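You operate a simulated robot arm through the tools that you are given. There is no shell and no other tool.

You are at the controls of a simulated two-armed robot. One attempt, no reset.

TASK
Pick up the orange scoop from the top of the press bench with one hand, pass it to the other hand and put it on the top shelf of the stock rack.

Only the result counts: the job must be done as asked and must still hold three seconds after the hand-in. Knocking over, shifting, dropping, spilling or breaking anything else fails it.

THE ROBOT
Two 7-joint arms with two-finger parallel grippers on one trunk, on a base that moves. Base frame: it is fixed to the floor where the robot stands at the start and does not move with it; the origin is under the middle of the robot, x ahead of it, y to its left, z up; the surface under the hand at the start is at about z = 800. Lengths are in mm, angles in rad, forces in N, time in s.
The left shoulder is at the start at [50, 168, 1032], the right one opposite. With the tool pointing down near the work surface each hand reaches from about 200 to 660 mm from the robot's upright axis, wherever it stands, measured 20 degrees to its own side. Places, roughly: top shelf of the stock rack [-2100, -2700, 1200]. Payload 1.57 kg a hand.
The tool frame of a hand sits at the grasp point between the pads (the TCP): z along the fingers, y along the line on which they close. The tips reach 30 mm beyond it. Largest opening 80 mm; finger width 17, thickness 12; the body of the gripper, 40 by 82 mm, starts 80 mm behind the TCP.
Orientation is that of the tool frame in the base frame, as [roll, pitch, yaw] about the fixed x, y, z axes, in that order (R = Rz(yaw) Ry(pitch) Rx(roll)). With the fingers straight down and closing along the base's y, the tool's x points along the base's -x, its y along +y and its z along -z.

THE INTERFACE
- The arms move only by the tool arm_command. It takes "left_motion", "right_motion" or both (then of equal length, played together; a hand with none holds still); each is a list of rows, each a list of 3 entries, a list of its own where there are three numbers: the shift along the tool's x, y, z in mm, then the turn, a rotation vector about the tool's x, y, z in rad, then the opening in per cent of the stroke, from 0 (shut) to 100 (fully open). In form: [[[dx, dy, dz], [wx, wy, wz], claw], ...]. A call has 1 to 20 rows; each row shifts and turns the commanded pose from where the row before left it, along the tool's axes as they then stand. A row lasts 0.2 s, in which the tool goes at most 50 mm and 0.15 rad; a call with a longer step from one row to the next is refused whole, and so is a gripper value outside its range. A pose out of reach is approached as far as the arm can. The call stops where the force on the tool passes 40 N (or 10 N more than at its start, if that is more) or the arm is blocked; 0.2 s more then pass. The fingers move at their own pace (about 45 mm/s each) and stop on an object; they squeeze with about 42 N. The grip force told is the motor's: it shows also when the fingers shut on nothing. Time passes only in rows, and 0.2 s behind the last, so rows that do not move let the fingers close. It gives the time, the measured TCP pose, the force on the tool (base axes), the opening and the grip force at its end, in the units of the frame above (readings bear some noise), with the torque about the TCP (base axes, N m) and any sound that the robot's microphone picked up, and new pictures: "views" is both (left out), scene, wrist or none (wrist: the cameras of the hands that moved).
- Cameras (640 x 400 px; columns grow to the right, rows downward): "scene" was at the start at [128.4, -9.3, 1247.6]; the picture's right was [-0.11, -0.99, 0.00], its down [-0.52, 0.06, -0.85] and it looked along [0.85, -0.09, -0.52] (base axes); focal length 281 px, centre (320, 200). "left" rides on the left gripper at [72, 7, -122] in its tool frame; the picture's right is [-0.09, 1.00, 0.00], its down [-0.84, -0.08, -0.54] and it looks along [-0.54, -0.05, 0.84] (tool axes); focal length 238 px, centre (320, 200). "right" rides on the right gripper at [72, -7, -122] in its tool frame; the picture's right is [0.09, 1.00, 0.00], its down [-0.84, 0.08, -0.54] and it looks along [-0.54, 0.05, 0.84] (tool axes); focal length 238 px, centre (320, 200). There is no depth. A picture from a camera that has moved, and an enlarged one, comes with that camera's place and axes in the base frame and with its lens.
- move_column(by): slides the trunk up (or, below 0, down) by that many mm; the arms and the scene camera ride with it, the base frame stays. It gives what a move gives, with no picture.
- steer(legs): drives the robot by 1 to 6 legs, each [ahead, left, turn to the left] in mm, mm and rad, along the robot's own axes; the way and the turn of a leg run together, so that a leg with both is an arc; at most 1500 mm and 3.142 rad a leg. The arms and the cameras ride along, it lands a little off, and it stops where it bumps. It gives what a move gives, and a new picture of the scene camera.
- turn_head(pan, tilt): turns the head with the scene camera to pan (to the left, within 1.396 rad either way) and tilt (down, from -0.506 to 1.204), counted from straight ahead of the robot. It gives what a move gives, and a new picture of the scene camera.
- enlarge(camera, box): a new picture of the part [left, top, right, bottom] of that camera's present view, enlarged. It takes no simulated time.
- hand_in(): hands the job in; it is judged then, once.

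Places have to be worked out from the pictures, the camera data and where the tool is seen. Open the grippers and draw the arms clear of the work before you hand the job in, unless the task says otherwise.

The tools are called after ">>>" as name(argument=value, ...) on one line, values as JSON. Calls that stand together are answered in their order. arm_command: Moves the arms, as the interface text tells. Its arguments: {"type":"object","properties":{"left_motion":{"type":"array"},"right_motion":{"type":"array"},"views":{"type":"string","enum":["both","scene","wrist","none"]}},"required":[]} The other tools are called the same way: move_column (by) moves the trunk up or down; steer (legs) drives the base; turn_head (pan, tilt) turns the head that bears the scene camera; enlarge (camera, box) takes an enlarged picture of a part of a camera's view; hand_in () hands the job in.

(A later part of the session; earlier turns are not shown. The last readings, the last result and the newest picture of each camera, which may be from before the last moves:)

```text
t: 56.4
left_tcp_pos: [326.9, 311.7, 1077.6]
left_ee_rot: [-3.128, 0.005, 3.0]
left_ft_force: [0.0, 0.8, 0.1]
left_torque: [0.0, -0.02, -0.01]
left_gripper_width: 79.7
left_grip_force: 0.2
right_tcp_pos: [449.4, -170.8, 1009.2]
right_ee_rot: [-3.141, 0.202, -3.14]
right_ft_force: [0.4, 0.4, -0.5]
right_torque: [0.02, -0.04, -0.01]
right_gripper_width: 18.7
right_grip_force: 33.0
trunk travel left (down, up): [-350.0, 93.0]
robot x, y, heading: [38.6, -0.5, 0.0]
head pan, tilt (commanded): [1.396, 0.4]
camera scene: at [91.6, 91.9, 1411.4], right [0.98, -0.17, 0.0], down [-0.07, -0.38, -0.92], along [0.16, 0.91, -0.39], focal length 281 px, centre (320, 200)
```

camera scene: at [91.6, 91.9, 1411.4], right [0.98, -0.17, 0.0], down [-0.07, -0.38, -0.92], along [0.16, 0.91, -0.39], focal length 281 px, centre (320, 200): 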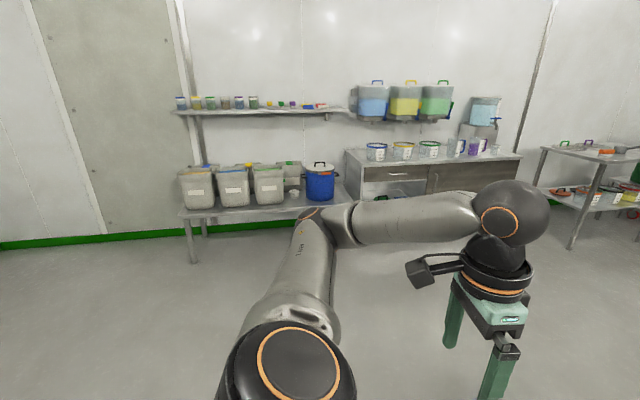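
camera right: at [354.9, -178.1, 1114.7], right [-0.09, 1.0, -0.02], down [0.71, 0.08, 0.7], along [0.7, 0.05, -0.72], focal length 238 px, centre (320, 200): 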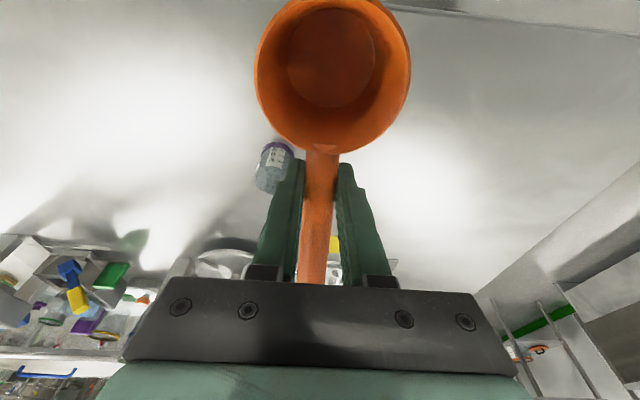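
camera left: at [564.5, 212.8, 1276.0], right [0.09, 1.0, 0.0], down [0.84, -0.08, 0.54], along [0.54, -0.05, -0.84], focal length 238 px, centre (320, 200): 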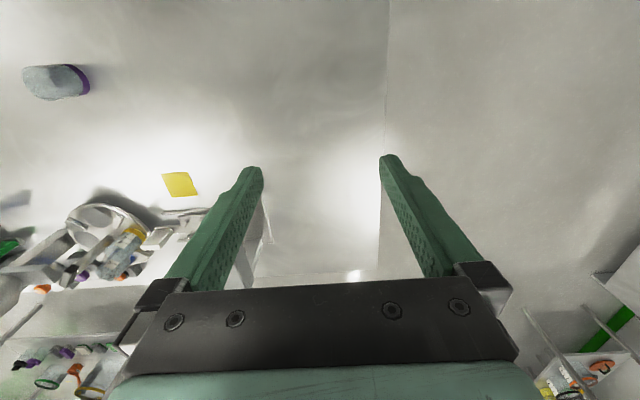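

The floor on the left is clear too. I back away from the bench by 350 mm, turn right to face -y and drive 1300 mm along the open aisle, with the head looking ahead.

>>> turn_head(pan=-0.6, tilt=0.35)

>>> steer(legs=[[-350, 0, 0], [0, 0, -1.5708], [1300, 0, 0]])

```text
t: 58.3
left_tcp_pos: [326.9, 310.3, 1078.3]
left_ee_rot: [-3.13, 0.003, 3.001]
left_ft_force: [-0.7, 0.4, -0.5]
left_torque: [-0.03, 0.02, -0.01]
left_gripper_width: 80.1
left_grip_force: 0.0
right_tcp_pos: [448.6, -169.8, 1009.2]
right_ee_rot: [3.141, 0.202, -3.139]
right_ft_force: [-0.1, 0.6, -1.0]
right_torque: [0.0, -0.01, 0.0]
right_gripper_width: 19.0
right_grip_force: 33.3
trunk travel left (down, up): [-350.0, 93.0]
robot x, y, heading: [35.6, -2.7, -0.002]
head pan, tilt (commanded): [-0.6, 0.351]
camera scene: at [152.4, -51.8, 1416.0], right [-0.56, -0.83, 0.0], down [-0.28, 0.19, -0.94], along [0.78, -0.53, -0.34], focal length 281 px, centre (320, 200)
```

scene: 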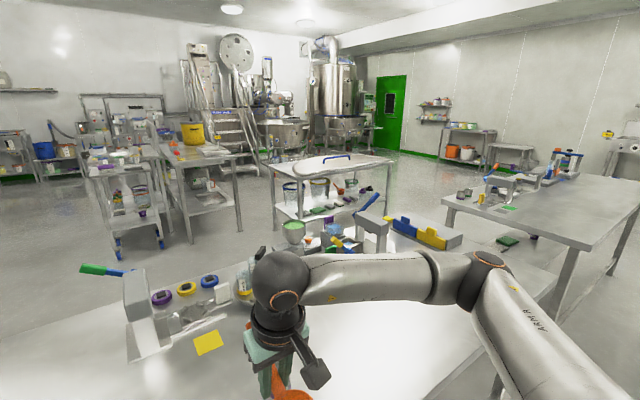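

```text
t: 70.4
left_tcp_pos: [13.0, -1558.8, 1077.3]
left_ee_rot: [-3.13, 0.003, 1.439]
left_ft_force: [0.0, -0.5, -0.4]
left_torque: [-0.02, -0.02, -0.01]
left_gripper_width: 79.9
left_grip_force: 0.0
right_tcp_pos: [-464.8, -1685.8, 1010.6]
right_ee_rot: [3.14, 0.202, 1.581]
right_ft_force: [0.6, -1.0, -0.8]
right_torque: [0.01, 0.0, -0.01]
right_gripper_width: 18.9
right_grip_force: 33.0
trunk travel left (down, up): [-350.0, 93.0]
robot x, y, heading: [-296.8, -1271.7, -1.56]
head pan, tilt (commanded): [-0.6, 0.351]
camera scene: at [-351.6, -1388.0, 1415.9], right [-0.83, 0.56, 0.0], down [0.19, 0.29, -0.94], along [-0.52, -0.78, -0.34], focal length 281 px, centre (320, 200)
```

scene: 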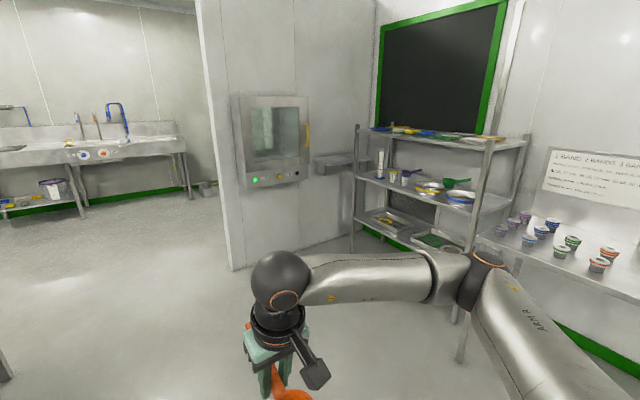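

The drive landed well and the rack is now in plain view. I enlarge the rack and its top shelf to measure it and find free space.

>>> enlarge(camera="scene", box=[340, 100, 540, 225])

>>> enlarge(camera="scene", box=[350, 110, 450, 172])

>>> enlarge(camera="scene", box=[430, 110, 530, 172])

```text
3.20 times, centred on (440, 162) of scene
camera zoom: at [-351.6, -1388.0, 1415.9], right [-0.83, 0.56, 0.0], down [0.19, 0.29, -0.94], along [-0.52, -0.78, -0.34], focal length 898 px, centre (-64, 320)
```

zoom: 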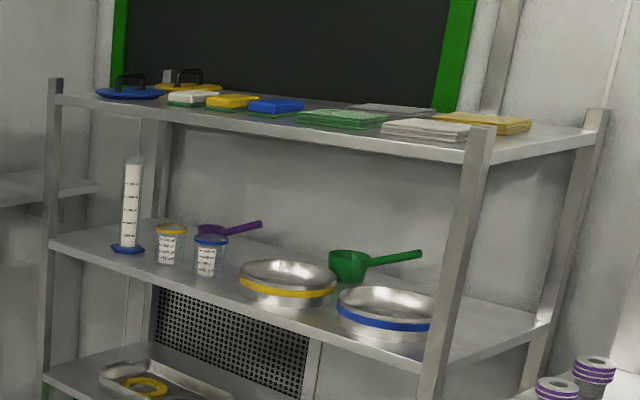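

```text
6.40 times, centred on (400, 141) of scene
camera zoom: at [-351.6, -1388.0, 1415.9], right [-0.83, 0.56, 0.0], down [0.19, 0.29, -0.94], along [-0.52, -0.78, -0.34], focal length 1797 px, centre (-192, 578)
```

zoom: 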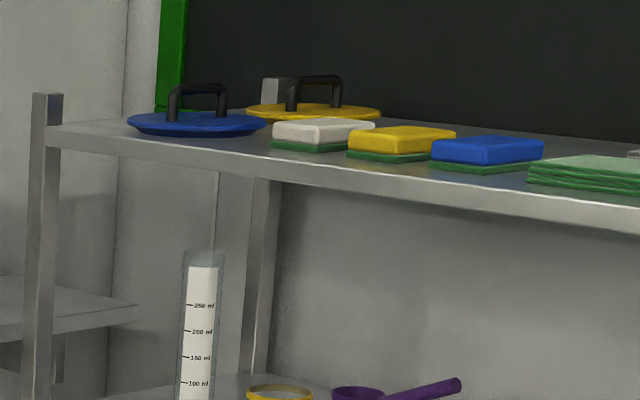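

```text
6.40 times, centred on (480, 141) of scene
camera zoom: at [-351.6, -1388.0, 1415.9], right [-0.83, 0.56, 0.0], down [0.19, 0.29, -0.94], along [-0.52, -0.78, -0.34], focal length 1797 px, centre (-704, 578)
```

zoom: 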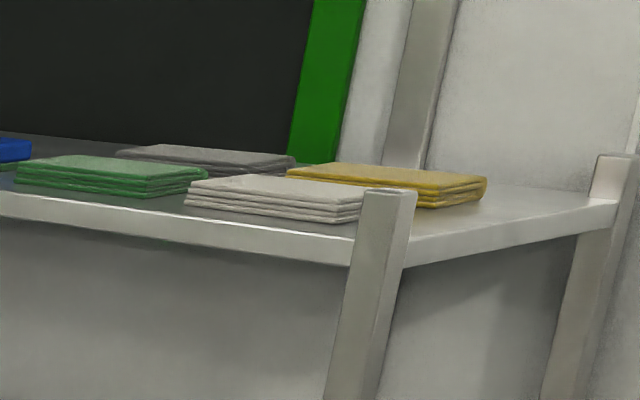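

The top shelf holds lids, sponges and cloth stacks, with its surface at about z = 1158. It runs from x ≈ -1970 to -2390 and y ≈ -3210 to -2165. I drive along the aisle and turn to face the rack, stopping well short of it, with the trunk raised for a better look.

>>> steer(legs=[[1400, 0, 0], [0, 0, -1.575], [700, 0, 0]])

>>> move_column(by=92)

>>> turn_head(pan=0.0, tilt=0.35)

```text
t: 84.6
left_tcp_pos: [-1266.0, -2986.0, 1078.4]
left_ee_rot: [-3.129, 0.004, -0.12]
left_ft_force: [-0.1, 1.2, 0.5]
left_torque: [-0.02, -0.02, 0.0]
left_gripper_width: 79.9
left_grip_force: 0.1
right_tcp_pos: [-1395.9, -2507.5, 1010.4]
right_ee_rot: [3.141, 0.2, 0.02]
right_ft_force: [-0.8, -0.1, -0.3]
right_torque: [0.0, -0.01, -0.02]
right_gripper_width: 18.7
right_grip_force: 32.9
trunk travel left (down, up): [-350.0, 93.0]
robot x, y, heading: [-978.7, -2669.3, -3.122]
head pan, tilt (commanded): [-0.6, 0.351]
camera scene: at [-1099.5, -2619.2, 1415.9], right [0.55, 0.84, 0.0], down [0.29, -0.19, -0.94], along [-0.79, 0.51, -0.34], focal length 281 px, centre (320, 200)
```

scene: 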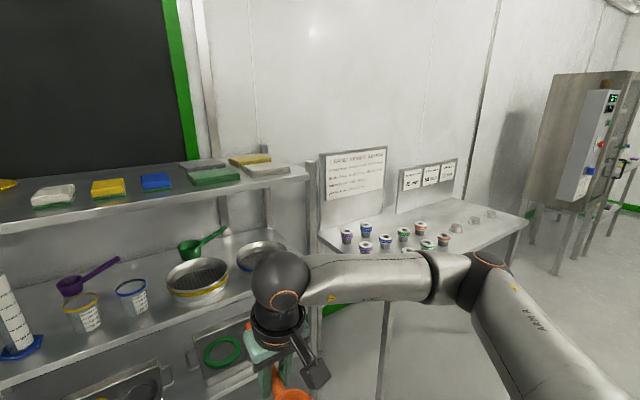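

```text
t: 85.9
left_tcp_pos: [-1263.8, -2985.5, 1169.4]
left_ee_rot: [-3.129, 0.001, -0.119]
left_ft_force: [-0.7, 0.7, 0.1]
left_torque: [0.0, -0.01, -0.01]
left_gripper_width: 80.1
left_grip_force: 0.1
right_tcp_pos: [-1397.2, -2508.5, 1100.8]
right_ee_rot: [-3.141, 0.201, 0.022]
right_ft_force: [0.7, -0.3, 0.0]
right_torque: [0.0, 0.04, -0.03]
right_gripper_width: 18.5
right_grip_force: 32.9
trunk travel left (down, up): [-442.0, 1.0]
robot x, y, heading: [-979.2, -2669.5, -3.12]
head pan, tilt (commanded): [-0.6, 0.351]
```

```text
t: 86.9
left_tcp_pos: [-1264.6, -2986.5, 1169.3]
left_ee_rot: [-3.13, 0.003, -0.121]
left_ft_force: [0.9, 0.3, 0.0]
left_torque: [0.01, 0.03, -0.03]
left_gripper_width: 79.9
left_grip_force: 0.0
right_tcp_pos: [-1396.2, -2509.1, 1101.2]
right_ee_rot: [-3.141, 0.203, 0.021]
right_ft_force: [-0.4, 0.1, -0.9]
right_torque: [-0.01, 0.03, 0.02]
right_gripper_width: 18.7
right_grip_force: 33.0
trunk travel left (down, up): [-442.0, 1.0]
robot x, y, heading: [-978.4, -2673.1, -3.119]
head pan, tilt (commanded): [0.0, 0.351]
camera scene: at [-1114.3, -2672.0, 1508.0], right [-0.02, 1.0, 0.0], down [0.34, 0.01, -0.94], along [-0.94, -0.02, -0.34], focal length 281 px, centre (320, 200)
```

scene: 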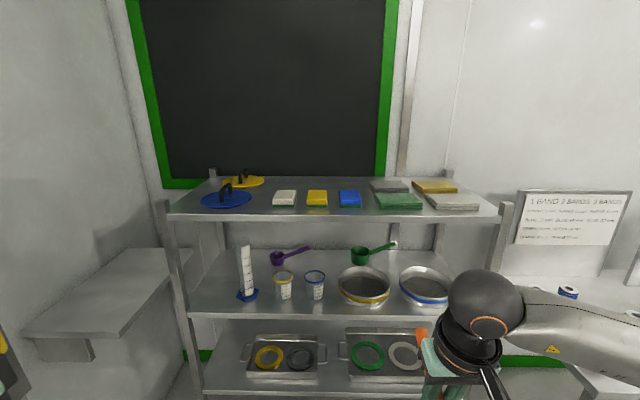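

Now I have a good view of the rack from the front. I enlarge the top shelf in two halves to measure the free spaces.

>>> enlarge(camera="scene", box=[155, 155, 345, 235])

>>> enlarge(camera="scene", box=[325, 155, 515, 235])

```text
3.37 times, centred on (250, 195) of scene
camera zoom: at [-1114.3, -2672.0, 1508.0], right [-0.02, 1.0, 0.0], down [0.34, 0.01, -0.94], along [-0.94, -0.02, -0.34], focal length 946 px, centre (556, 217)
```

zoom: 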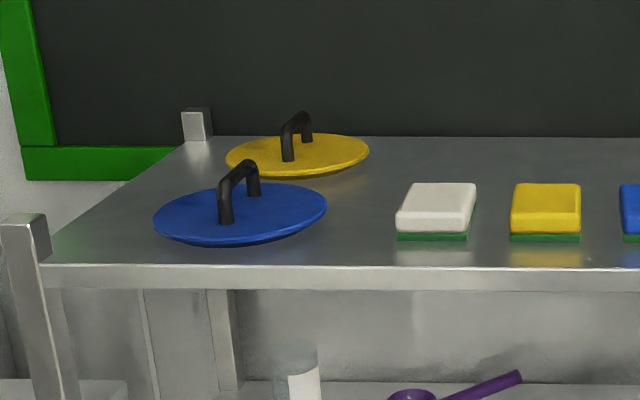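

```text
3.37 times, centred on (420, 195) of scene
camera zoom: at [-1114.3, -2672.0, 1508.0], right [-0.02, 1.0, 0.0], down [0.34, 0.01, -0.94], along [-0.94, -0.02, -0.34], focal length 946 px, centre (-17, 217)
```

zoom: 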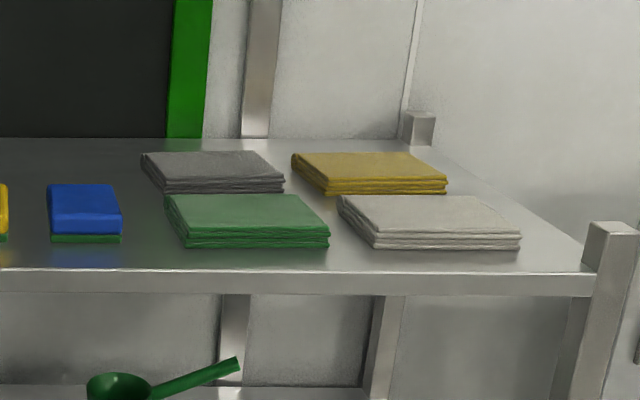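

The free area is now clear: behind the sponges, between the lids (right edge y ≈ -2930) and the grey cloth (left edge y ≈ -2500), from x ≈ -2100 to -2390. I set the right hand high and forward (about 595 mm ahead, TCP z ≈ 1270) while still far from the rack, and raise the left hand. After that, base and trunk alone can do the placing.

>>> arm_command(left_motion=[[[0, 0, -12], [0, 0, 0], 100], [[0, 0, -12], [0, 0, 0], 100], [[0, 0, -12], [0, 0, 0], 100], [[0, 0, -12], [0, 0, 0], 100], [[0, 0, -12], [0, 0, 0], 100], [[0, 0, -12], [0, 0, 0], 100], [[0, 0, -12], [0, 0, 0], 100], [[0, 0, 0], [0, 0, 0], 100]], right_motion=[[[-29.6, 0, -18.6], [0, 0, 0], 0], [[-29.6, 0, -18.6], [0, 0, 0], 0], [[-29.6, 0, -18.6], [0, 0, 0], 0], [[-29.6, 0, -18.6], [0, 0, 0], 0], [[-29.6, 0, -18.6], [0, 0, 0], 0], [[-29.6, 0, -18.6], [0, 0, 0], 0], [[-29.6, 0, -18.6], [0, 0, 0], 0], [[0, 0, 0], [0, 0, 0], 0]], views="both")

```text
t: 88.7
left_tcp_pos: [-1265.6, -2986.7, 1254.5]
left_ee_rot: [-3.13, 0.004, -0.119]
left_ft_force: [0.0, -0.2, -0.6]
left_torque: [0.0, 0.0, 0.0]
left_gripper_width: 80.0
left_grip_force: 0.2
right_tcp_pos: [-1573.6, -2509.7, 1267.7]
right_ee_rot: [-3.141, 0.199, 0.023]
right_ft_force: [-0.1, 0.4, -0.4]
right_torque: [-0.01, 0.03, 0.01]
right_gripper_width: 18.5
right_grip_force: 33.3
trunk travel left (down, up): [-442.0, 1.0]
robot x, y, heading: [-979.2, -2670.8, -3.118]
head pan, tilt (commanded): [0.0, 0.351]
camera scene: at [-1114.4, -2671.6, 1508.0], right [-0.02, 1.0, 0.0], down [0.34, 0.01, -0.94], along [-0.94, -0.02, -0.34], focal length 281 px, centre (320, 200)
camera right: at [-1478.7, -2501.7, 1373.8], right [0.11, -0.99, -0.02], down [-0.71, -0.09, 0.7], along [-0.69, -0.07, -0.72], focal length 238 px, centre (320, 200)
camera left: at [-1193.5, -3004.0, 1375.3], right [-0.21, -0.98, -0.01], down [-0.82, 0.17, 0.55], along [-0.53, 0.12, -0.84], focal length 238 px, centre (320, 200)
```

scene: 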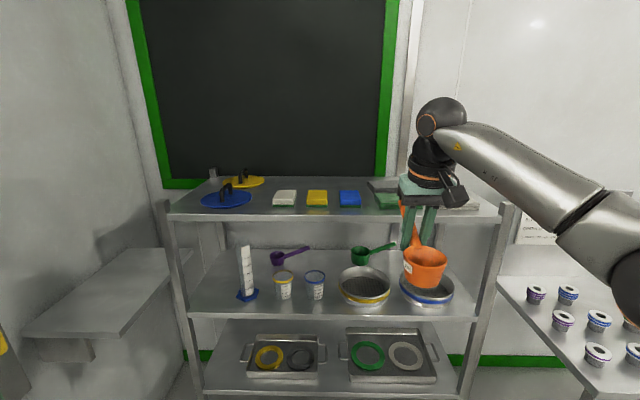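
right: 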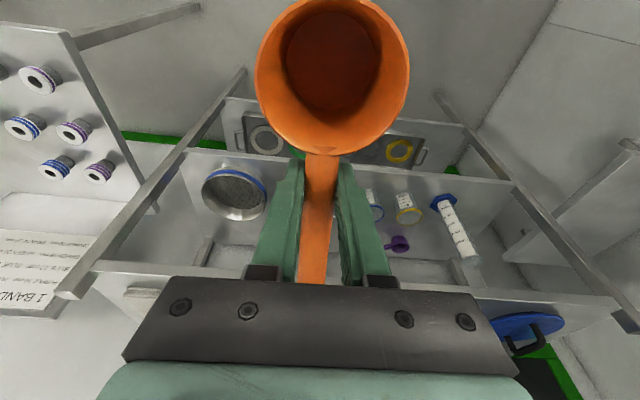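
left: 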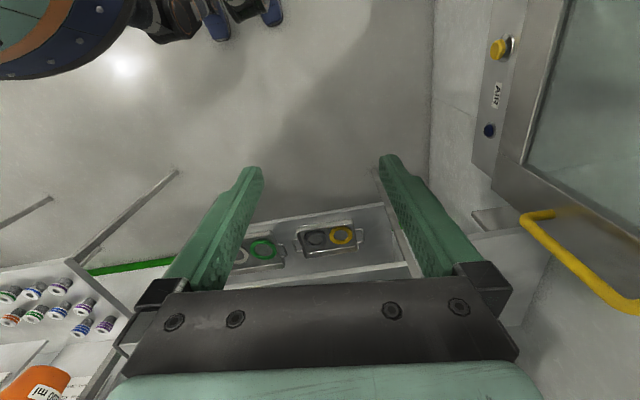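

The posture was reached without limits: right TCP [-1574, -2510, 1268]. I enlarge the view to check that the scoop hangs upright.

>>> enlarge(camera="scene", box=[370, 190, 482, 295])

```text
3.81 times, centred on (426, 242) of scene
camera zoom: at [-1114.4, -2671.6, 1508.0], right [-0.02, 1.0, 0.0], down [0.34, 0.01, -0.94], along [-0.94, -0.02, -0.34], focal length 1070 px, centre (-84, 38)
```

zoom: 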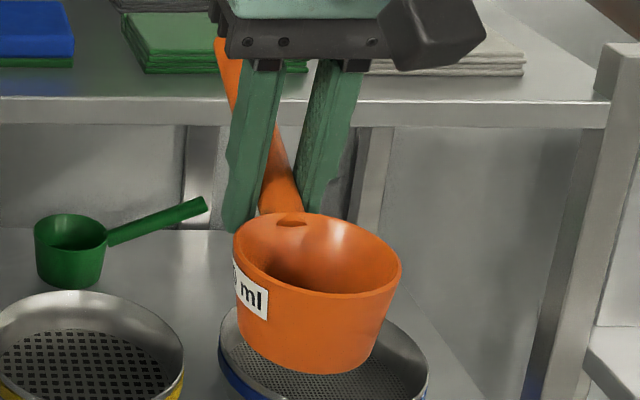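

Allowing for perspective the scoop is upright. Before closing in I look straight down, to triangulate how far my base front reaches against the earlier downward view.

>>> turn_head(pan=0.0, tilt=1.204)

```text
t: 89.8
left_tcp_pos: [-1265.2, -2986.6, 1254.3]
left_ee_rot: [-3.128, 0.002, -0.121]
left_ft_force: [0.6, -0.5, -0.2]
left_torque: [-0.01, 0.01, 0.03]
left_gripper_width: 80.2
left_grip_force: 0.1
right_tcp_pos: [-1573.5, -2509.7, 1269.1]
right_ee_rot: [3.139, 0.201, 0.021]
right_ft_force: [-0.3, 0.1, -0.8]
right_torque: [-0.02, 0.01, 0.0]
right_gripper_width: 18.8
right_grip_force: 32.8
trunk travel left (down, up): [-442.0, 1.0]
robot x, y, heading: [-981.9, -2668.0, -3.117]
head pan, tilt (commanded): [0.0, 1.201]
camera scene: at [-1077.2, -2671.3, 1440.6], right [-0.02, 1.0, 0.0], down [0.93, 0.02, -0.36], along [-0.36, -0.01, -0.93], focal length 281 px, centre (320, 200)
```

scene: 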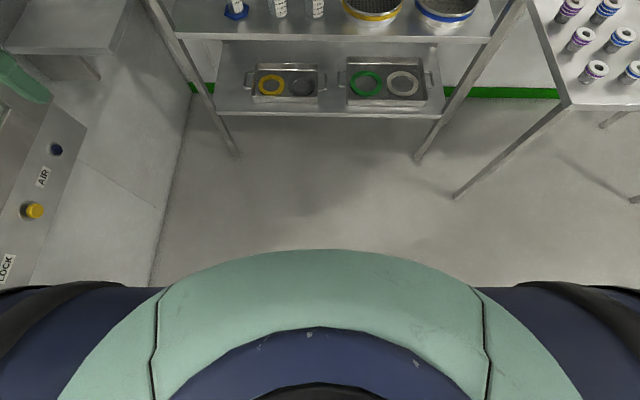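

The green rim rose with the trunk, so it is the torso and not the base; the base front is at most about 310 mm ahead. I draw the left hand in and up a bit more. Then I shift the robot 157 mm to its left, square it up and go 380 mm ahead, with the scoop passing above everything on the shelf.

>>> arm_command(left_motion=[[[17, 0, -15], [0, 0, 0], 100], [[17, 0, -15], [0, 0, 0], 100], [[17, 0, -15], [0, 0, 0], 100], [[0, 0, 0], [0, 0, 0], 100]], views="none")

>>> turn_head(pan=-0.15, tilt=0.5)

>>> steer(legs=[[0, 0, -0.0235], [0, 157, 0], [380, 0, 0]])

```text
t: 90.8
left_tcp_pos: [-1216.0, -2990.9, 1299.0]
left_ee_rot: [-3.129, 0.004, -0.119]
left_ft_force: [-0.6, 0.3, 0.7]
left_torque: [0.02, 0.0, -0.01]
left_gripper_width: 79.8
left_grip_force: 0.1
left hand out of reach, approached as far as the arm can: row 3
right_tcp_pos: [-1574.5, -2510.0, 1268.7]
right_ee_rot: [-3.14, 0.202, 0.02]
right_ft_force: [-0.3, 0.3, -1.6]
right_torque: [0.0, 0.02, 0.0]
right_gripper_width: 18.7
right_grip_force: 33.3
trunk travel left (down, up): [-442.0, 1.0]
robot x, y, heading: [-978.9, -2675.2, -3.121]
head pan, tilt (commanded): [0.0, 1.201]
```

```text
t: 91.9
left_tcp_pos: [-1216.3, -2990.2, 1299.2]
left_ee_rot: [-3.131, 0.005, -0.122]
left_ft_force: [-1.2, 0.4, -0.2]
left_torque: [-0.02, -0.02, 0.0]
left_gripper_width: 79.9
left_grip_force: 0.1
right_tcp_pos: [-1572.9, -2510.1, 1267.6]
right_ee_rot: [3.141, 0.2, 0.02]
right_ft_force: [-0.3, 0.0, -1.2]
right_torque: [-0.01, 0.02, 0.0]
right_gripper_width: 18.7
right_grip_force: 33.1
trunk travel left (down, up): [-442.0, 1.0]
robot x, y, heading: [-979.3, -2670.6, -3.123]
head pan, tilt (commanded): [-0.15, 0.499]
camera scene: at [-1111.5, -2658.4, 1494.2], right [0.13, 0.99, 0.0], down [0.48, -0.06, -0.88], along [-0.87, 0.11, -0.48], focal length 281 px, centre (320, 200)
```

scene: 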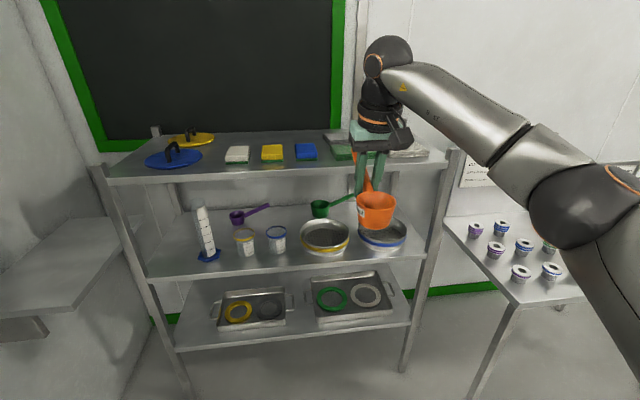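

```text
t: 93.8
left_tcp_pos: [-1224.9, -3075.3, 1301.1]
left_ee_rot: [-3.134, 0.002, -0.146]
left_ft_force: [-0.6, 0.4, 0.6]
left_torque: [-0.02, -0.03, -0.02]
left_gripper_width: 79.9
left_grip_force: 0.1
right_tcp_pos: [-1568.9, -2583.7, 1267.8]
right_ee_rot: [3.131, 0.199, -0.008]
right_ft_force: [-0.4, -0.5, -1.5]
right_torque: [0.0, 0.0, 0.02]
right_gripper_width: 18.7
right_grip_force: 33.1
trunk travel left (down, up): [-442.0, 1.0]
robot x, y, heading: [-980.2, -2770.5, 3.139]
head pan, tilt (commanded): [-0.15, 0.499]
stopped in leg 2: the robot was blocked; the commanded pose is now the measured one
camera scene: at [-1111.1, -2743.2, 1494.4], right [0.16, 0.99, -0.01], down [0.47, -0.08, -0.88], along [-0.87, 0.13, -0.48], focal length 281 px, centre (320, 200)
```

scene: 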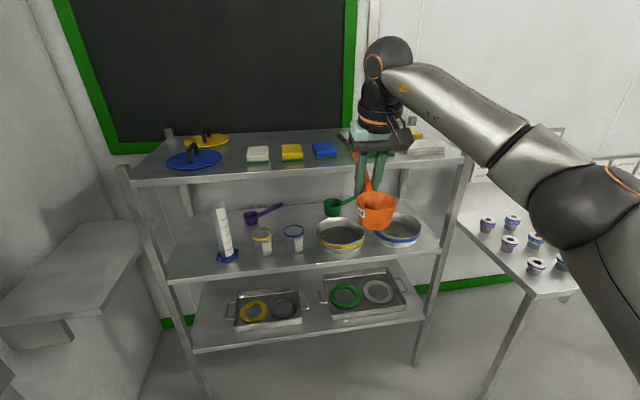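

The robot bumped something on its left after about 100 mm, most likely the left elbow against the pass-box wall. I move 30 mm back to the right straight away and look left to see.

>>> steer(legs=[[0, -30, 0]])

>>> turn_head(pan=1.1, tilt=0.45)

```text
t: 94.5
left_tcp_pos: [-1224.6, -3073.8, 1299.5]
left_ee_rot: [-3.137, 0.003, -0.148]
left_ft_force: [-0.4, -0.1, -0.3]
left_torque: [0.0, 0.01, -0.01]
left_gripper_width: 80.1
left_grip_force: 0.0
right_tcp_pos: [-1569.4, -2584.3, 1268.1]
right_ee_rot: [3.135, 0.198, -0.01]
right_ft_force: [0.3, 0.0, -0.1]
right_torque: [0.0, 0.07, 0.01]
right_gripper_width: 18.8
right_grip_force: 33.0
trunk travel left (down, up): [-442.0, 1.0]
robot x, y, heading: [-981.7, -2768.8, 3.137]
head pan, tilt (commanded): [-0.15, 0.499]
stopped in leg 1: the robot was blocked; the commanded pose is now the measured one
camera scene: at [-1110.5, -2743.9, 1494.3], right [0.16, 0.99, -0.01], down [0.47, -0.08, -0.88], along [-0.87, 0.13, -0.48], focal length 281 px, centre (320, 200)
```

scene: 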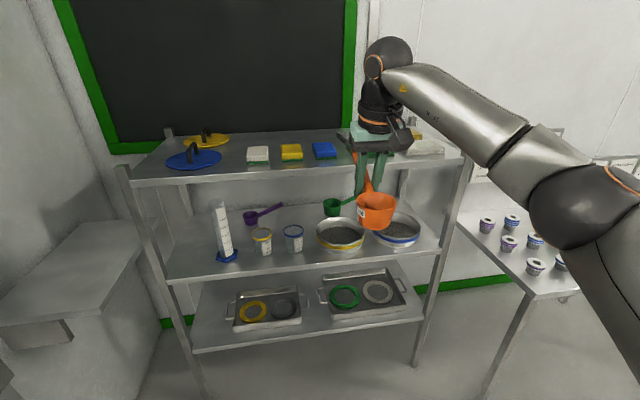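

```text
t: 95.9
left_tcp_pos: [-1224.4, -3075.2, 1299.5]
left_ee_rot: [-3.135, 0.004, -0.146]
left_ft_force: [0.2, 0.2, 0.1]
left_torque: [0.0, 0.0, 0.01]
left_gripper_width: 80.2
left_grip_force: 0.0
right_tcp_pos: [-1569.8, -2582.5, 1267.0]
right_ee_rot: [3.133, 0.199, -0.01]
right_ft_force: [0.5, -1.2, -1.3]
right_torque: [-0.04, 0.06, 0.02]
right_gripper_width: 18.8
right_grip_force: 33.6
trunk travel left (down, up): [-442.0, 1.0]
robot x, y, heading: [-985.5, -2766.8, 3.134]
head pan, tilt (commanded): [1.1, 0.45]
camera scene: at [-1063.3, -2839.4, 1499.5], right [-0.89, 0.46, 0.0], down [0.2, 0.38, -0.9], along [-0.41, -0.8, -0.43], focal length 281 px, centre (320, 200)
```

scene: 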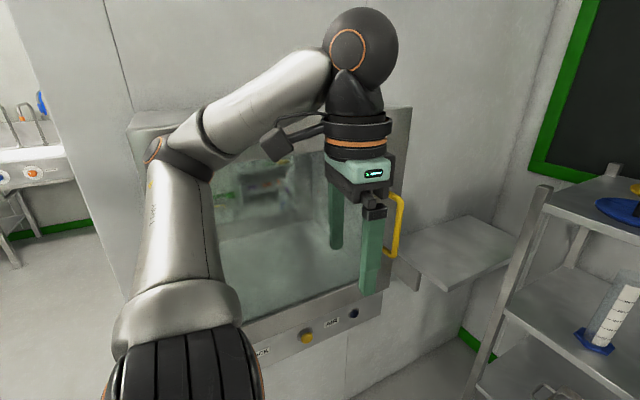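

My left elbow is touching the pass box, and the base cannot slide off while that contact lasts. I extend the left hand forward and inward to pull the elbow off the box.

>>> arm_command(left_motion=[[[-15, -15, 0], [0, 0, 0], 100], [[-20, -20, 0], [0, 0, 0], 100], [[-20, -20, 0], [0, 0, 0], 100], [[-20, -20, 0], [0, 0, 0], 100], [[-20, -20, 0], [0, 0, 0], 100], [[0, 0, 0], [0, 0, 0], 100]], views="scene")

```text
t: 97.3
left_tcp_pos: [-1306.0, -2974.2, 1300.7]
left_ee_rot: [-3.127, 0.006, -0.149]
left_ft_force: [0.8, -0.1, 0.3]
left_torque: [0.0, 0.02, 0.0]
left_gripper_width: 80.0
left_grip_force: 0.0
right_tcp_pos: [-1568.7, -2592.2, 1269.2]
right_ee_rot: [3.141, 0.198, -0.009]
right_ft_force: [0.0, 0.3, -0.9]
right_torque: [0.02, 0.06, 0.03]
right_gripper_width: 18.6
right_grip_force: 33.3
trunk travel left (down, up): [-442.0, 1.0]
robot x, y, heading: [-982.4, -2764.4, 3.138]
head pan, tilt (commanded): [1.1, 0.45]
camera scene: at [-1063.3, -2850.0, 1498.7], right [-0.89, 0.46, 0.0], down [0.2, 0.39, -0.9], along [-0.41, -0.8, -0.44], focal length 281 px, centre (320, 200)
```

scene: 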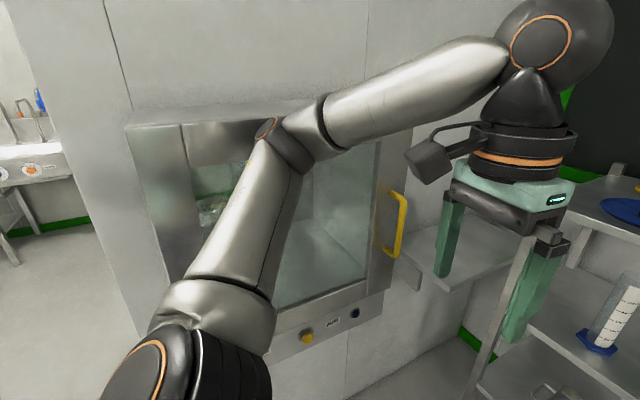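

The contact is released and the pass box looks undisturbed. I stay at this lateral position: I raise the left hand 60 mm, and shift the right hand 50 mm to the robot's left so that the scoop heads for the middle of the free area at y ≈ -2642.

>>> arm_command(left_motion=[[[0, -5, -20], [0, 0, 0], 100], [[0, -5, -20], [0, 0, 0], 100], [[0, -5, -20], [0, 0, 0], 100], [[0, 0, 0], [0, 0, 0], 100]], right_motion=[[[0, 17, 0], [0, 0, 0], 0], [[0, 17, 0], [0, 0, 0], 0], [[0, 16, 0], [0, 0, 0], 0], [[0, 0, 0], [0, 0, 0], 0]], views="scene")

>>> turn_head(pan=0.0, tilt=0.4)

```text
t: 98.3
left_tcp_pos: [-1303.5, -2961.6, 1361.1]
left_ee_rot: [-3.125, 0.002, -0.148]
left_ft_force: [0.0, -0.6, -0.3]
left_torque: [-0.03, 0.01, -0.02]
left_gripper_width: 80.1
left_grip_force: 0.0
right_tcp_pos: [-1570.7, -2640.5, 1268.2]
right_ee_rot: [-3.141, 0.198, -0.009]
right_ft_force: [-0.1, 0.6, -0.8]
right_torque: [-0.04, 0.02, -0.01]
right_gripper_width: 18.5
right_grip_force: 33.3
trunk travel left (down, up): [-442.0, 1.0]
robot x, y, heading: [-980.8, -2768.2, 3.137]
head pan, tilt (commanded): [1.1, 0.45]
camera scene: at [-1064.0, -2849.3, 1498.7], right [-0.89, 0.46, 0.0], down [0.2, 0.39, -0.9], along [-0.41, -0.8, -0.44], focal length 281 px, centre (320, 200)
```

scene: 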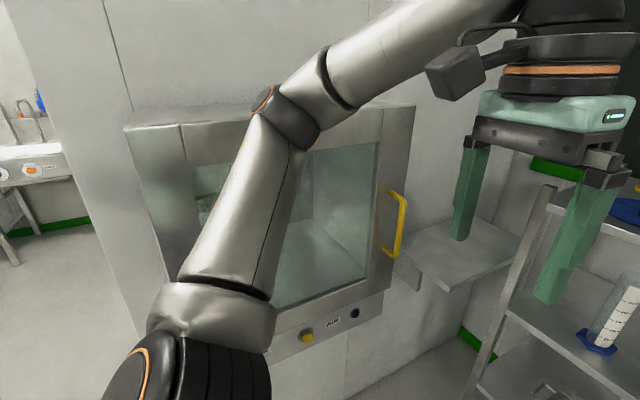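

```text
t: 99.7
left_tcp_pos: [-1302.2, -2961.4, 1361.7]
left_ee_rot: [-3.127, 0.003, -0.147]
left_ft_force: [0.2, 0.1, 0.1]
left_torque: [-0.02, 0.03, -0.01]
left_gripper_width: 80.3
left_grip_force: 0.1
right_tcp_pos: [-1570.2, -2641.5, 1268.0]
right_ee_rot: [3.141, 0.198, -0.011]
right_ft_force: [0.8, -0.9, -0.4]
right_torque: [-0.01, 0.01, 0.01]
right_gripper_width: 18.8
right_grip_force: 32.8
trunk travel left (down, up): [-442.0, 1.0]
robot x, y, heading: [-982.5, -2770.4, 3.139]
head pan, tilt (commanded): [0.0, 0.4]
camera scene: at [-1114.2, -2767.3, 1503.4], right [0.01, 1.0, 0.0], down [0.39, 0.0, -0.92], along [-0.92, 0.01, -0.39], focal length 281 px, centre (320, 200)
```

scene: 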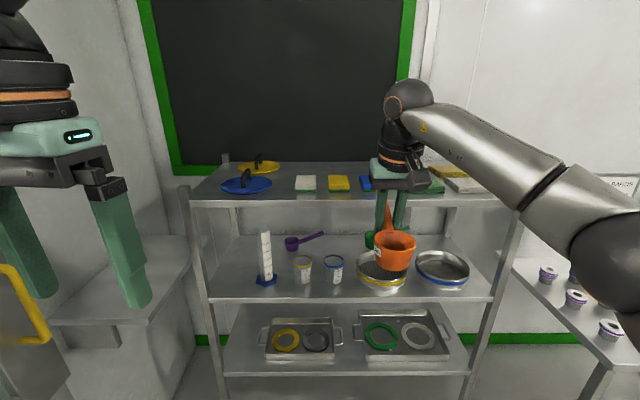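

Both arms are clear of the pass box. I drive 300 mm straight ahead and check the alignment.

>>> steer(legs=[[300, 0, 0]])

```text
t: 101.7
left_tcp_pos: [-1601.9, -2958.7, 1359.9]
left_ee_rot: [-3.128, 0.003, -0.15]
left_ft_force: [0.0, -0.6, 0.2]
left_torque: [-0.01, 0.01, -0.03]
left_gripper_width: 80.1
left_grip_force: 0.0
right_tcp_pos: [-1868.9, -2639.1, 1267.6]
right_ee_rot: [-3.141, 0.199, -0.011]
right_ft_force: [-0.9, -0.7, -0.3]
right_torque: [-0.01, 0.02, -0.03]
right_gripper_width: 18.6
right_grip_force: 33.0
trunk travel left (down, up): [-442.0, 1.0]
robot x, y, heading: [-1276.3, -2766.9, 3.132]
head pan, tilt (commanded): [0.0, 0.4]
camera scene: at [-1414.1, -2764.7, 1503.4], right [0.01, 1.0, 0.0], down [0.39, 0.0, -0.92], along [-0.92, 0.01, -0.39], focal length 281 px, centre (320, 200)
```

scene: 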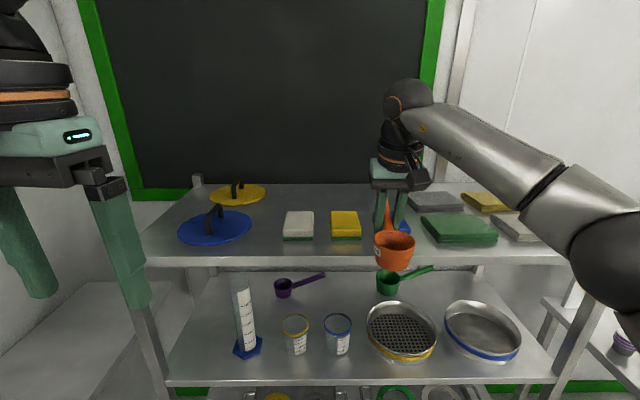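

The approach is straight. I enlarge the shelf from here to refine the free area and heights.

>>> enlarge(camera="scene", box=[260, 165, 480, 300])

>>> enlarge(camera="scene", box=[140, 165, 360, 300])

```text
2.91 times, centred on (370, 232) of scene
camera zoom: at [-1414.1, -2764.7, 1503.4], right [0.01, 1.0, 0.0], down [0.39, 0.0, -0.92], along [-0.92, 0.01, -0.39], focal length 817 px, centre (174, 106)
```

zoom: 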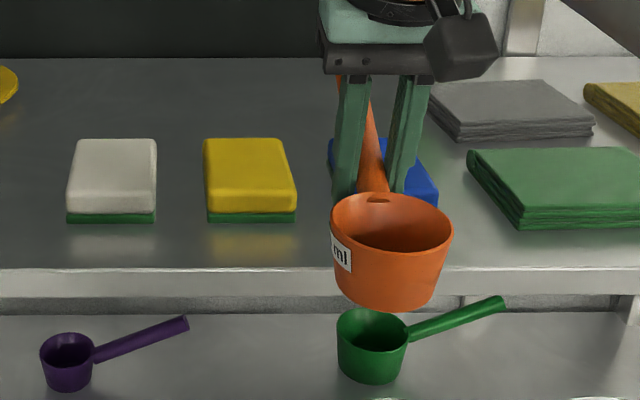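

```text
2.91 times, centred on (250, 232) of scene
camera zoom: at [-1414.1, -2764.7, 1503.4], right [0.01, 1.0, 0.0], down [0.39, 0.0, -0.92], along [-0.92, 0.01, -0.39], focal length 817 px, centre (524, 106)
```

zoom: 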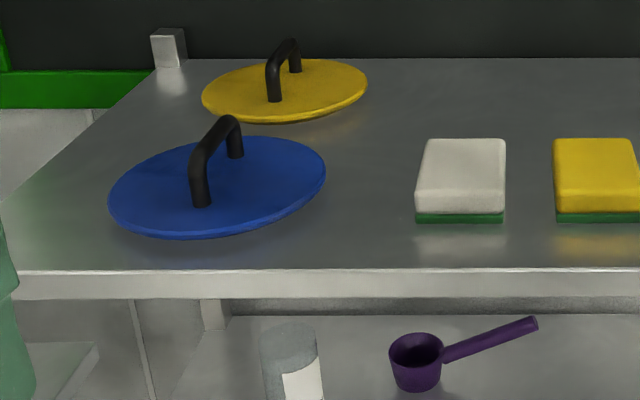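

From two views the shelf surface comes out at about z = 1170, running x ≈ -1905 to -2360, with the sponges ending near x = -2072. I raise the scoop another 15 mm for clearance and drive 200 mm further in.

>>> arm_command(right_motion=[[[-3, 0, -14.7], [0, 0, 0], 0], [[0, 0, 0], [0, 0, 0], 0]], views="none")

>>> steer(legs=[[200, 0, 0]])

```text
t: 102.3
left_tcp_pos: [-1602.6, -2958.8, 1360.8]
left_ee_rot: [-3.127, 0.004, -0.148]
left_ft_force: [-0.1, 0.0, 0.0]
left_torque: [0.02, 0.0, -0.02]
left_gripper_width: 79.9
left_grip_force: 0.1
right_tcp_pos: [-1868.2, -2637.6, 1282.3]
right_ee_rot: [-3.14, 0.197, -0.009]
right_ft_force: [-0.3, -0.5, 0.5]
right_torque: [0.04, 0.02, -0.01]
right_gripper_width: 18.7
right_grip_force: 33.2
trunk travel left (down, up): [-442.0, 1.0]
robot x, y, heading: [-1278.7, -2767.5, 3.131]
head pan, tilt (commanded): [0.0, 0.4]
```

```text
t: 103.9
left_tcp_pos: [-1798.1, -2957.1, 1361.2]
left_ee_rot: [-3.128, 0.001, -0.15]
left_ft_force: [-0.2, 0.8, -0.4]
left_torque: [0.03, -0.02, -0.03]
left_gripper_width: 79.7
left_grip_force: 0.0
right_tcp_pos: [-2064.2, -2635.9, 1283.2]
right_ee_rot: [-3.141, 0.199, -0.011]
right_ft_force: [0.4, 0.4, -0.9]
right_torque: [-0.01, 0.03, -0.02]
right_gripper_width: 18.7
right_grip_force: 32.9
trunk travel left (down, up): [-442.0, 1.0]
robot x, y, heading: [-1478.2, -2765.4, 3.132]
head pan, tilt (commanded): [0.0, 0.4]
camera scene: at [-1609.4, -2762.7, 1503.4], right [0.01, 1.0, 0.0], down [0.39, 0.0, -0.92], along [-0.92, 0.01, -0.39], focal length 281 px, centre (320, 200)
```

scene: 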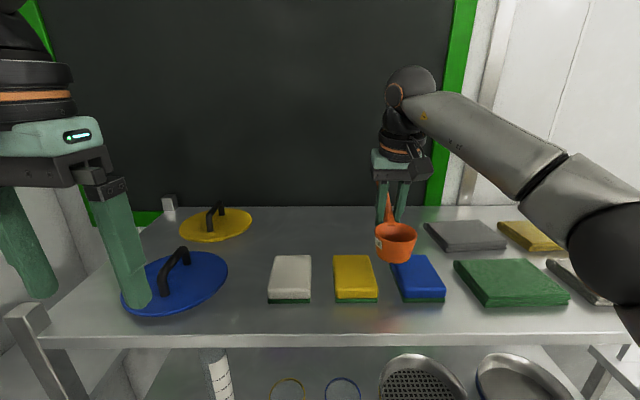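

Everything stays clear. The sponges' back edge again computes to x ≈ -2065. I drive the last 130 mm so the cup comes to about x = -2140, above the free area.

>>> steer(legs=[[130, 0, 0]])

>>> turn_head(pan=-0.2, tilt=0.6)

>>> enlarge(camera="right", box=[0, 0, 640, 400])

```text
t: 105.2
left_tcp_pos: [-1926.3, -2955.1, 1360.3]
left_ee_rot: [-3.127, 0.005, -0.153]
left_ft_force: [0.3, 0.0, 0.8]
left_torque: [0.0, -0.03, -0.01]
left_gripper_width: 79.9
left_grip_force: 0.1
right_tcp_pos: [-2191.3, -2633.4, 1283.1]
right_ee_rot: [-3.141, 0.2, -0.012]
right_ft_force: [0.2, 0.4, 0.0]
right_torque: [0.02, 0.03, 0.0]
right_gripper_width: 18.6
right_grip_force: 33.3
trunk travel left (down, up): [-442.0, 1.0]
robot x, y, heading: [-1601.1, -2762.8, 3.129]
head pan, tilt (commanded): [0.0, 0.4]
camera scene: at [-1736.9, -2761.3, 1503.4], right [0.01, 1.0, 0.0], down [0.39, 0.0, -0.92], along [-0.92, 0.01, -0.39], focal length 281 px, centre (320, 200)
```

scene: 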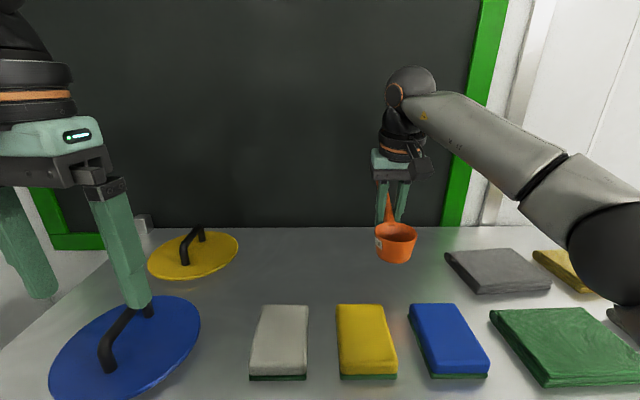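

```text
t: 105.9
left_tcp_pos: [-1925.4, -2954.1, 1361.7]
left_ee_rot: [-3.128, 0.005, -0.152]
left_ft_force: [0.4, 0.0, 0.0]
left_torque: [0.02, 0.05, 0.01]
left_gripper_width: 79.9
left_grip_force: 0.0
right_tcp_pos: [-2190.9, -2633.0, 1284.1]
right_ee_rot: [3.141, 0.2, -0.012]
right_ft_force: [0.0, 0.0, 0.2]
right_torque: [0.0, 0.03, 0.02]
right_gripper_width: 18.8
right_grip_force: 32.8
trunk travel left (down, up): [-442.0, 1.0]
robot x, y, heading: [-1604.7, -2762.1, 3.131]
head pan, tilt (commanded): [-0.201, 0.6]
camera scene: at [-1729.6, -2743.7, 1485.3], right [0.21, 0.98, 0.0], down [0.55, -0.12, -0.83], along [-0.81, 0.17, -0.56], focal length 281 px, centre (320, 200)
```

scene: 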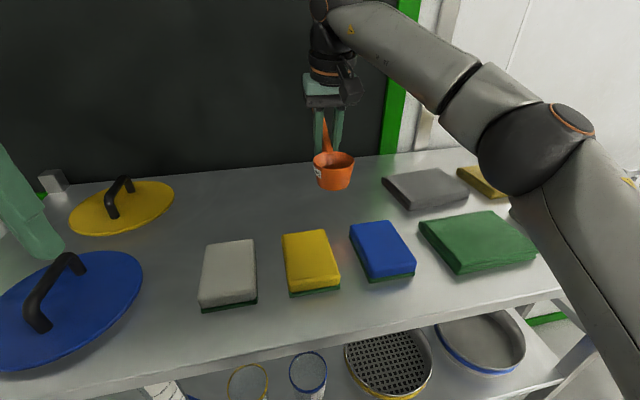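

```text
1.00 times, centred on (320, 200) of right (not enlarged: the box is as wide or as high as the picture)
camera zoom: at [-2094.9, -2628.7, 1388.9], right [0.08, -1.0, -0.02], down [-0.71, -0.07, 0.7], along [-0.7, -0.04, -0.72], focal length 238 px, centre (320, 200)
```

zoom: 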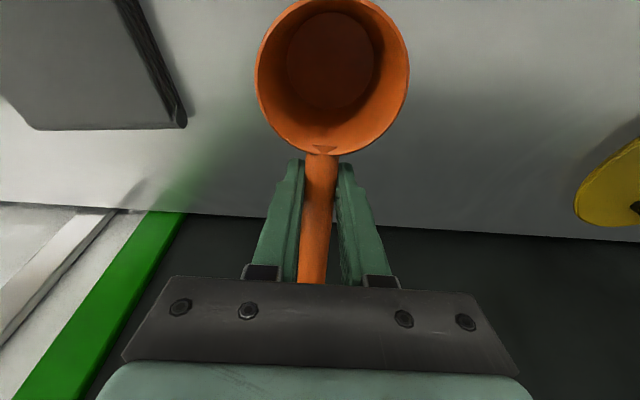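

The scoop hangs over the free area: cup centre about [-2136, -2633], the grey cloth 80 mm clear of the opened fingers and the back edge 77 mm beyond the handle tip. I lower the trunk by 50 mm and check the gap.

>>> move_column(by=-50)

>>> enlarge(camera="scene", box=[280, 90, 400, 165])

```text
t: 106.8
left_tcp_pos: [-1925.0, -2955.8, 1311.1]
left_ee_rot: [-3.129, 0.007, -0.153]
left_ft_force: [-0.1, -0.1, 0.4]
left_torque: [0.02, 0.04, 0.02]
left_gripper_width: 79.8
left_grip_force: 0.0
right_tcp_pos: [-2190.3, -2632.8, 1233.6]
right_ee_rot: [-3.141, 0.2, -0.012]
right_ft_force: [-0.5, 0.4, -0.2]
right_torque: [0.01, 0.02, -0.01]
right_gripper_width: 18.9
right_grip_force: 33.1
trunk travel left (down, up): [-392.0, 51.0]
robot x, y, heading: [-1604.8, -2759.2, 3.131]
head pan, tilt (commanded): [-0.201, 0.6]
```

```text
5.33 times, centred on (340, 128) of scene
camera zoom: at [-1729.7, -2743.7, 1435.2], right [0.21, 0.98, 0.0], down [0.55, -0.12, -0.83], along [-0.81, 0.17, -0.56], focal length 1497 px, centre (213, 587)
```

zoom: 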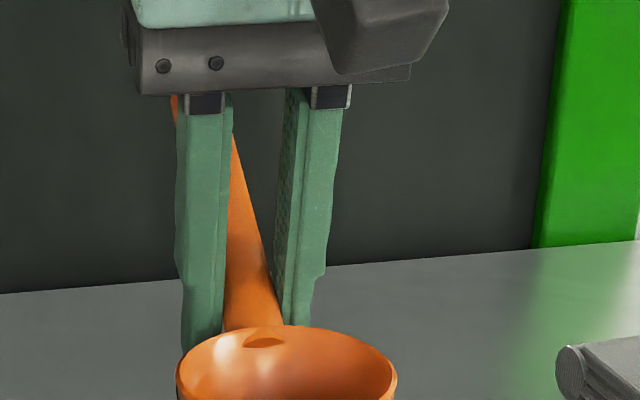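

I look at the cup's lower part and its reflection on the shelf to judge the remaining gap.

>>> enlarge(camera="scene", box=[270, 130, 430, 230])

```text
4.00 times, centred on (350, 180) of scene
camera zoom: at [-1729.7, -2743.7, 1435.2], right [0.21, 0.98, 0.0], down [0.55, -0.12, -0.83], along [-0.81, 0.17, -0.56], focal length 1123 px, centre (200, 280)
```

zoom: 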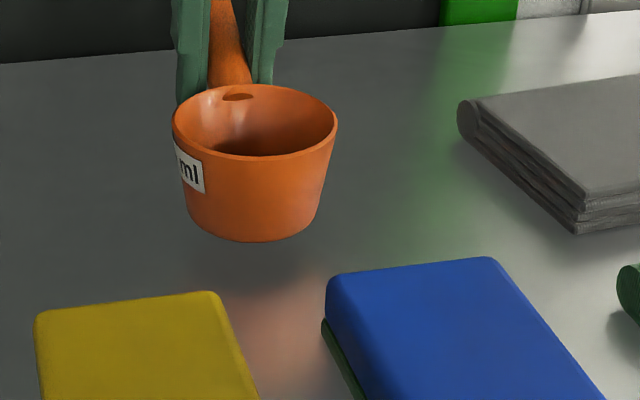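

There is still a small gap above the shelf. I lower with the arm in 2 mm steps and watch the force.

>>> arm_command(right_motion=[[[0.4, 0, 1.96], [0, 0, 0], 0], [[0.4, 0, 1.96], [0, 0, 0], 0], [[0.4, 0, 1.96], [0, 0, 0], 0], [[0.4, 0, 1.96], [0, 0, 0], 0], [[0, 0, 0], [0, 0, 0], 0]], views="none")

>>> enlarge(camera="scene", box=[270, 130, 430, 230])

```text
t: 108.0
left_tcp_pos: [-1925.1, -2955.1, 1312.2]
left_ee_rot: [-3.126, 0.004, -0.152]
left_ft_force: [0.0, -0.1, 0.0]
left_torque: [-0.02, -0.01, 0.0]
left_gripper_width: 80.1
left_grip_force: 0.0
right_tcp_pos: [-2190.4, -2632.9, 1226.6]
right_ee_rot: [3.141, 0.198, -0.012]
right_ft_force: [-0.8, 1.1, -0.4]
right_torque: [-0.04, 0.04, -0.01]
right_gripper_width: 18.8
right_grip_force: 33.2
trunk travel left (down, up): [-392.0, 51.0]
robot x, y, heading: [-1604.2, -2760.3, 3.133]
head pan, tilt (commanded): [-0.201, 0.6]
```

```text
4.00 times, centred on (350, 180) of scene
camera zoom: at [-1729.9, -2743.7, 1435.2], right [0.21, 0.98, 0.0], down [0.55, -0.12, -0.83], along [-0.81, 0.17, -0.56], focal length 1123 px, centre (200, 280)
```

zoom: 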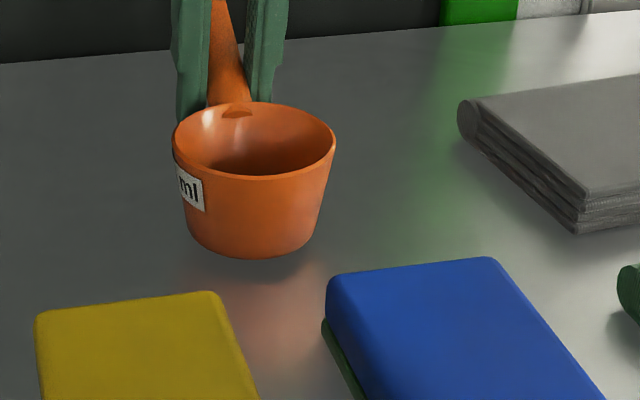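

No contact force yet and the shadow still shows a gap of several millimetres. I continue down another 6 mm.

>>> arm_command(right_motion=[[[0.4, 0, 1.96], [0, 0, 0], 0], [[0.4, 0, 1.96], [0, 0, 0], 0], [[0.4, 0, 1.96], [0, 0, 0], 0], [[0, 0, 0], [0, 0, 0], 0]], views="none")

>>> enlarge(camera="scene", box=[270, 130, 430, 230])

```text
t: 109.0
left_tcp_pos: [-1924.9, -2954.3, 1311.9]
left_ee_rot: [-3.128, 0.007, -0.152]
left_ft_force: [0.9, 0.0, 0.2]
left_torque: [0.03, -0.02, -0.01]
left_gripper_width: 80.3
left_grip_force: 0.1
right_tcp_pos: [-2190.6, -2634.0, 1221.1]
right_ee_rot: [3.139, 0.202, -0.011]
right_ft_force: [-4.0, 0.0, 11.1]
right_torque: [0.03, -0.74, 0.07]
right_gripper_width: 18.6
right_grip_force: 33.4
trunk travel left (down, up): [-392.0, 51.0]
robot x, y, heading: [-1602.8, -2764.3, 3.133]
head pan, tilt (commanded): [-0.201, 0.6]
```

```text
4.00 times, centred on (350, 180) of scene
camera zoom: at [-1729.4, -2743.9, 1435.4], right [0.21, 0.98, 0.0], down [0.55, -0.12, -0.83], along [-0.81, 0.17, -0.56], focal length 1123 px, centre (200, 280)
```

zoom: 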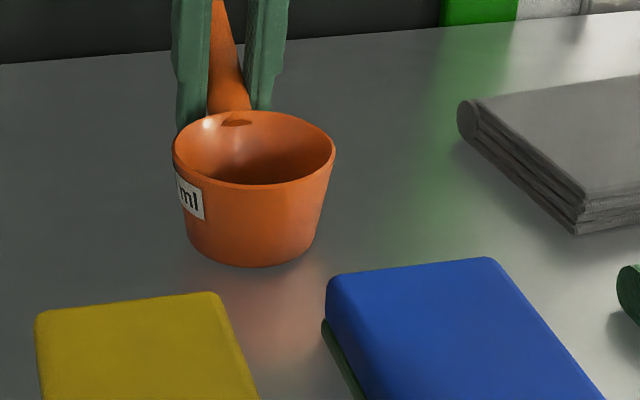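

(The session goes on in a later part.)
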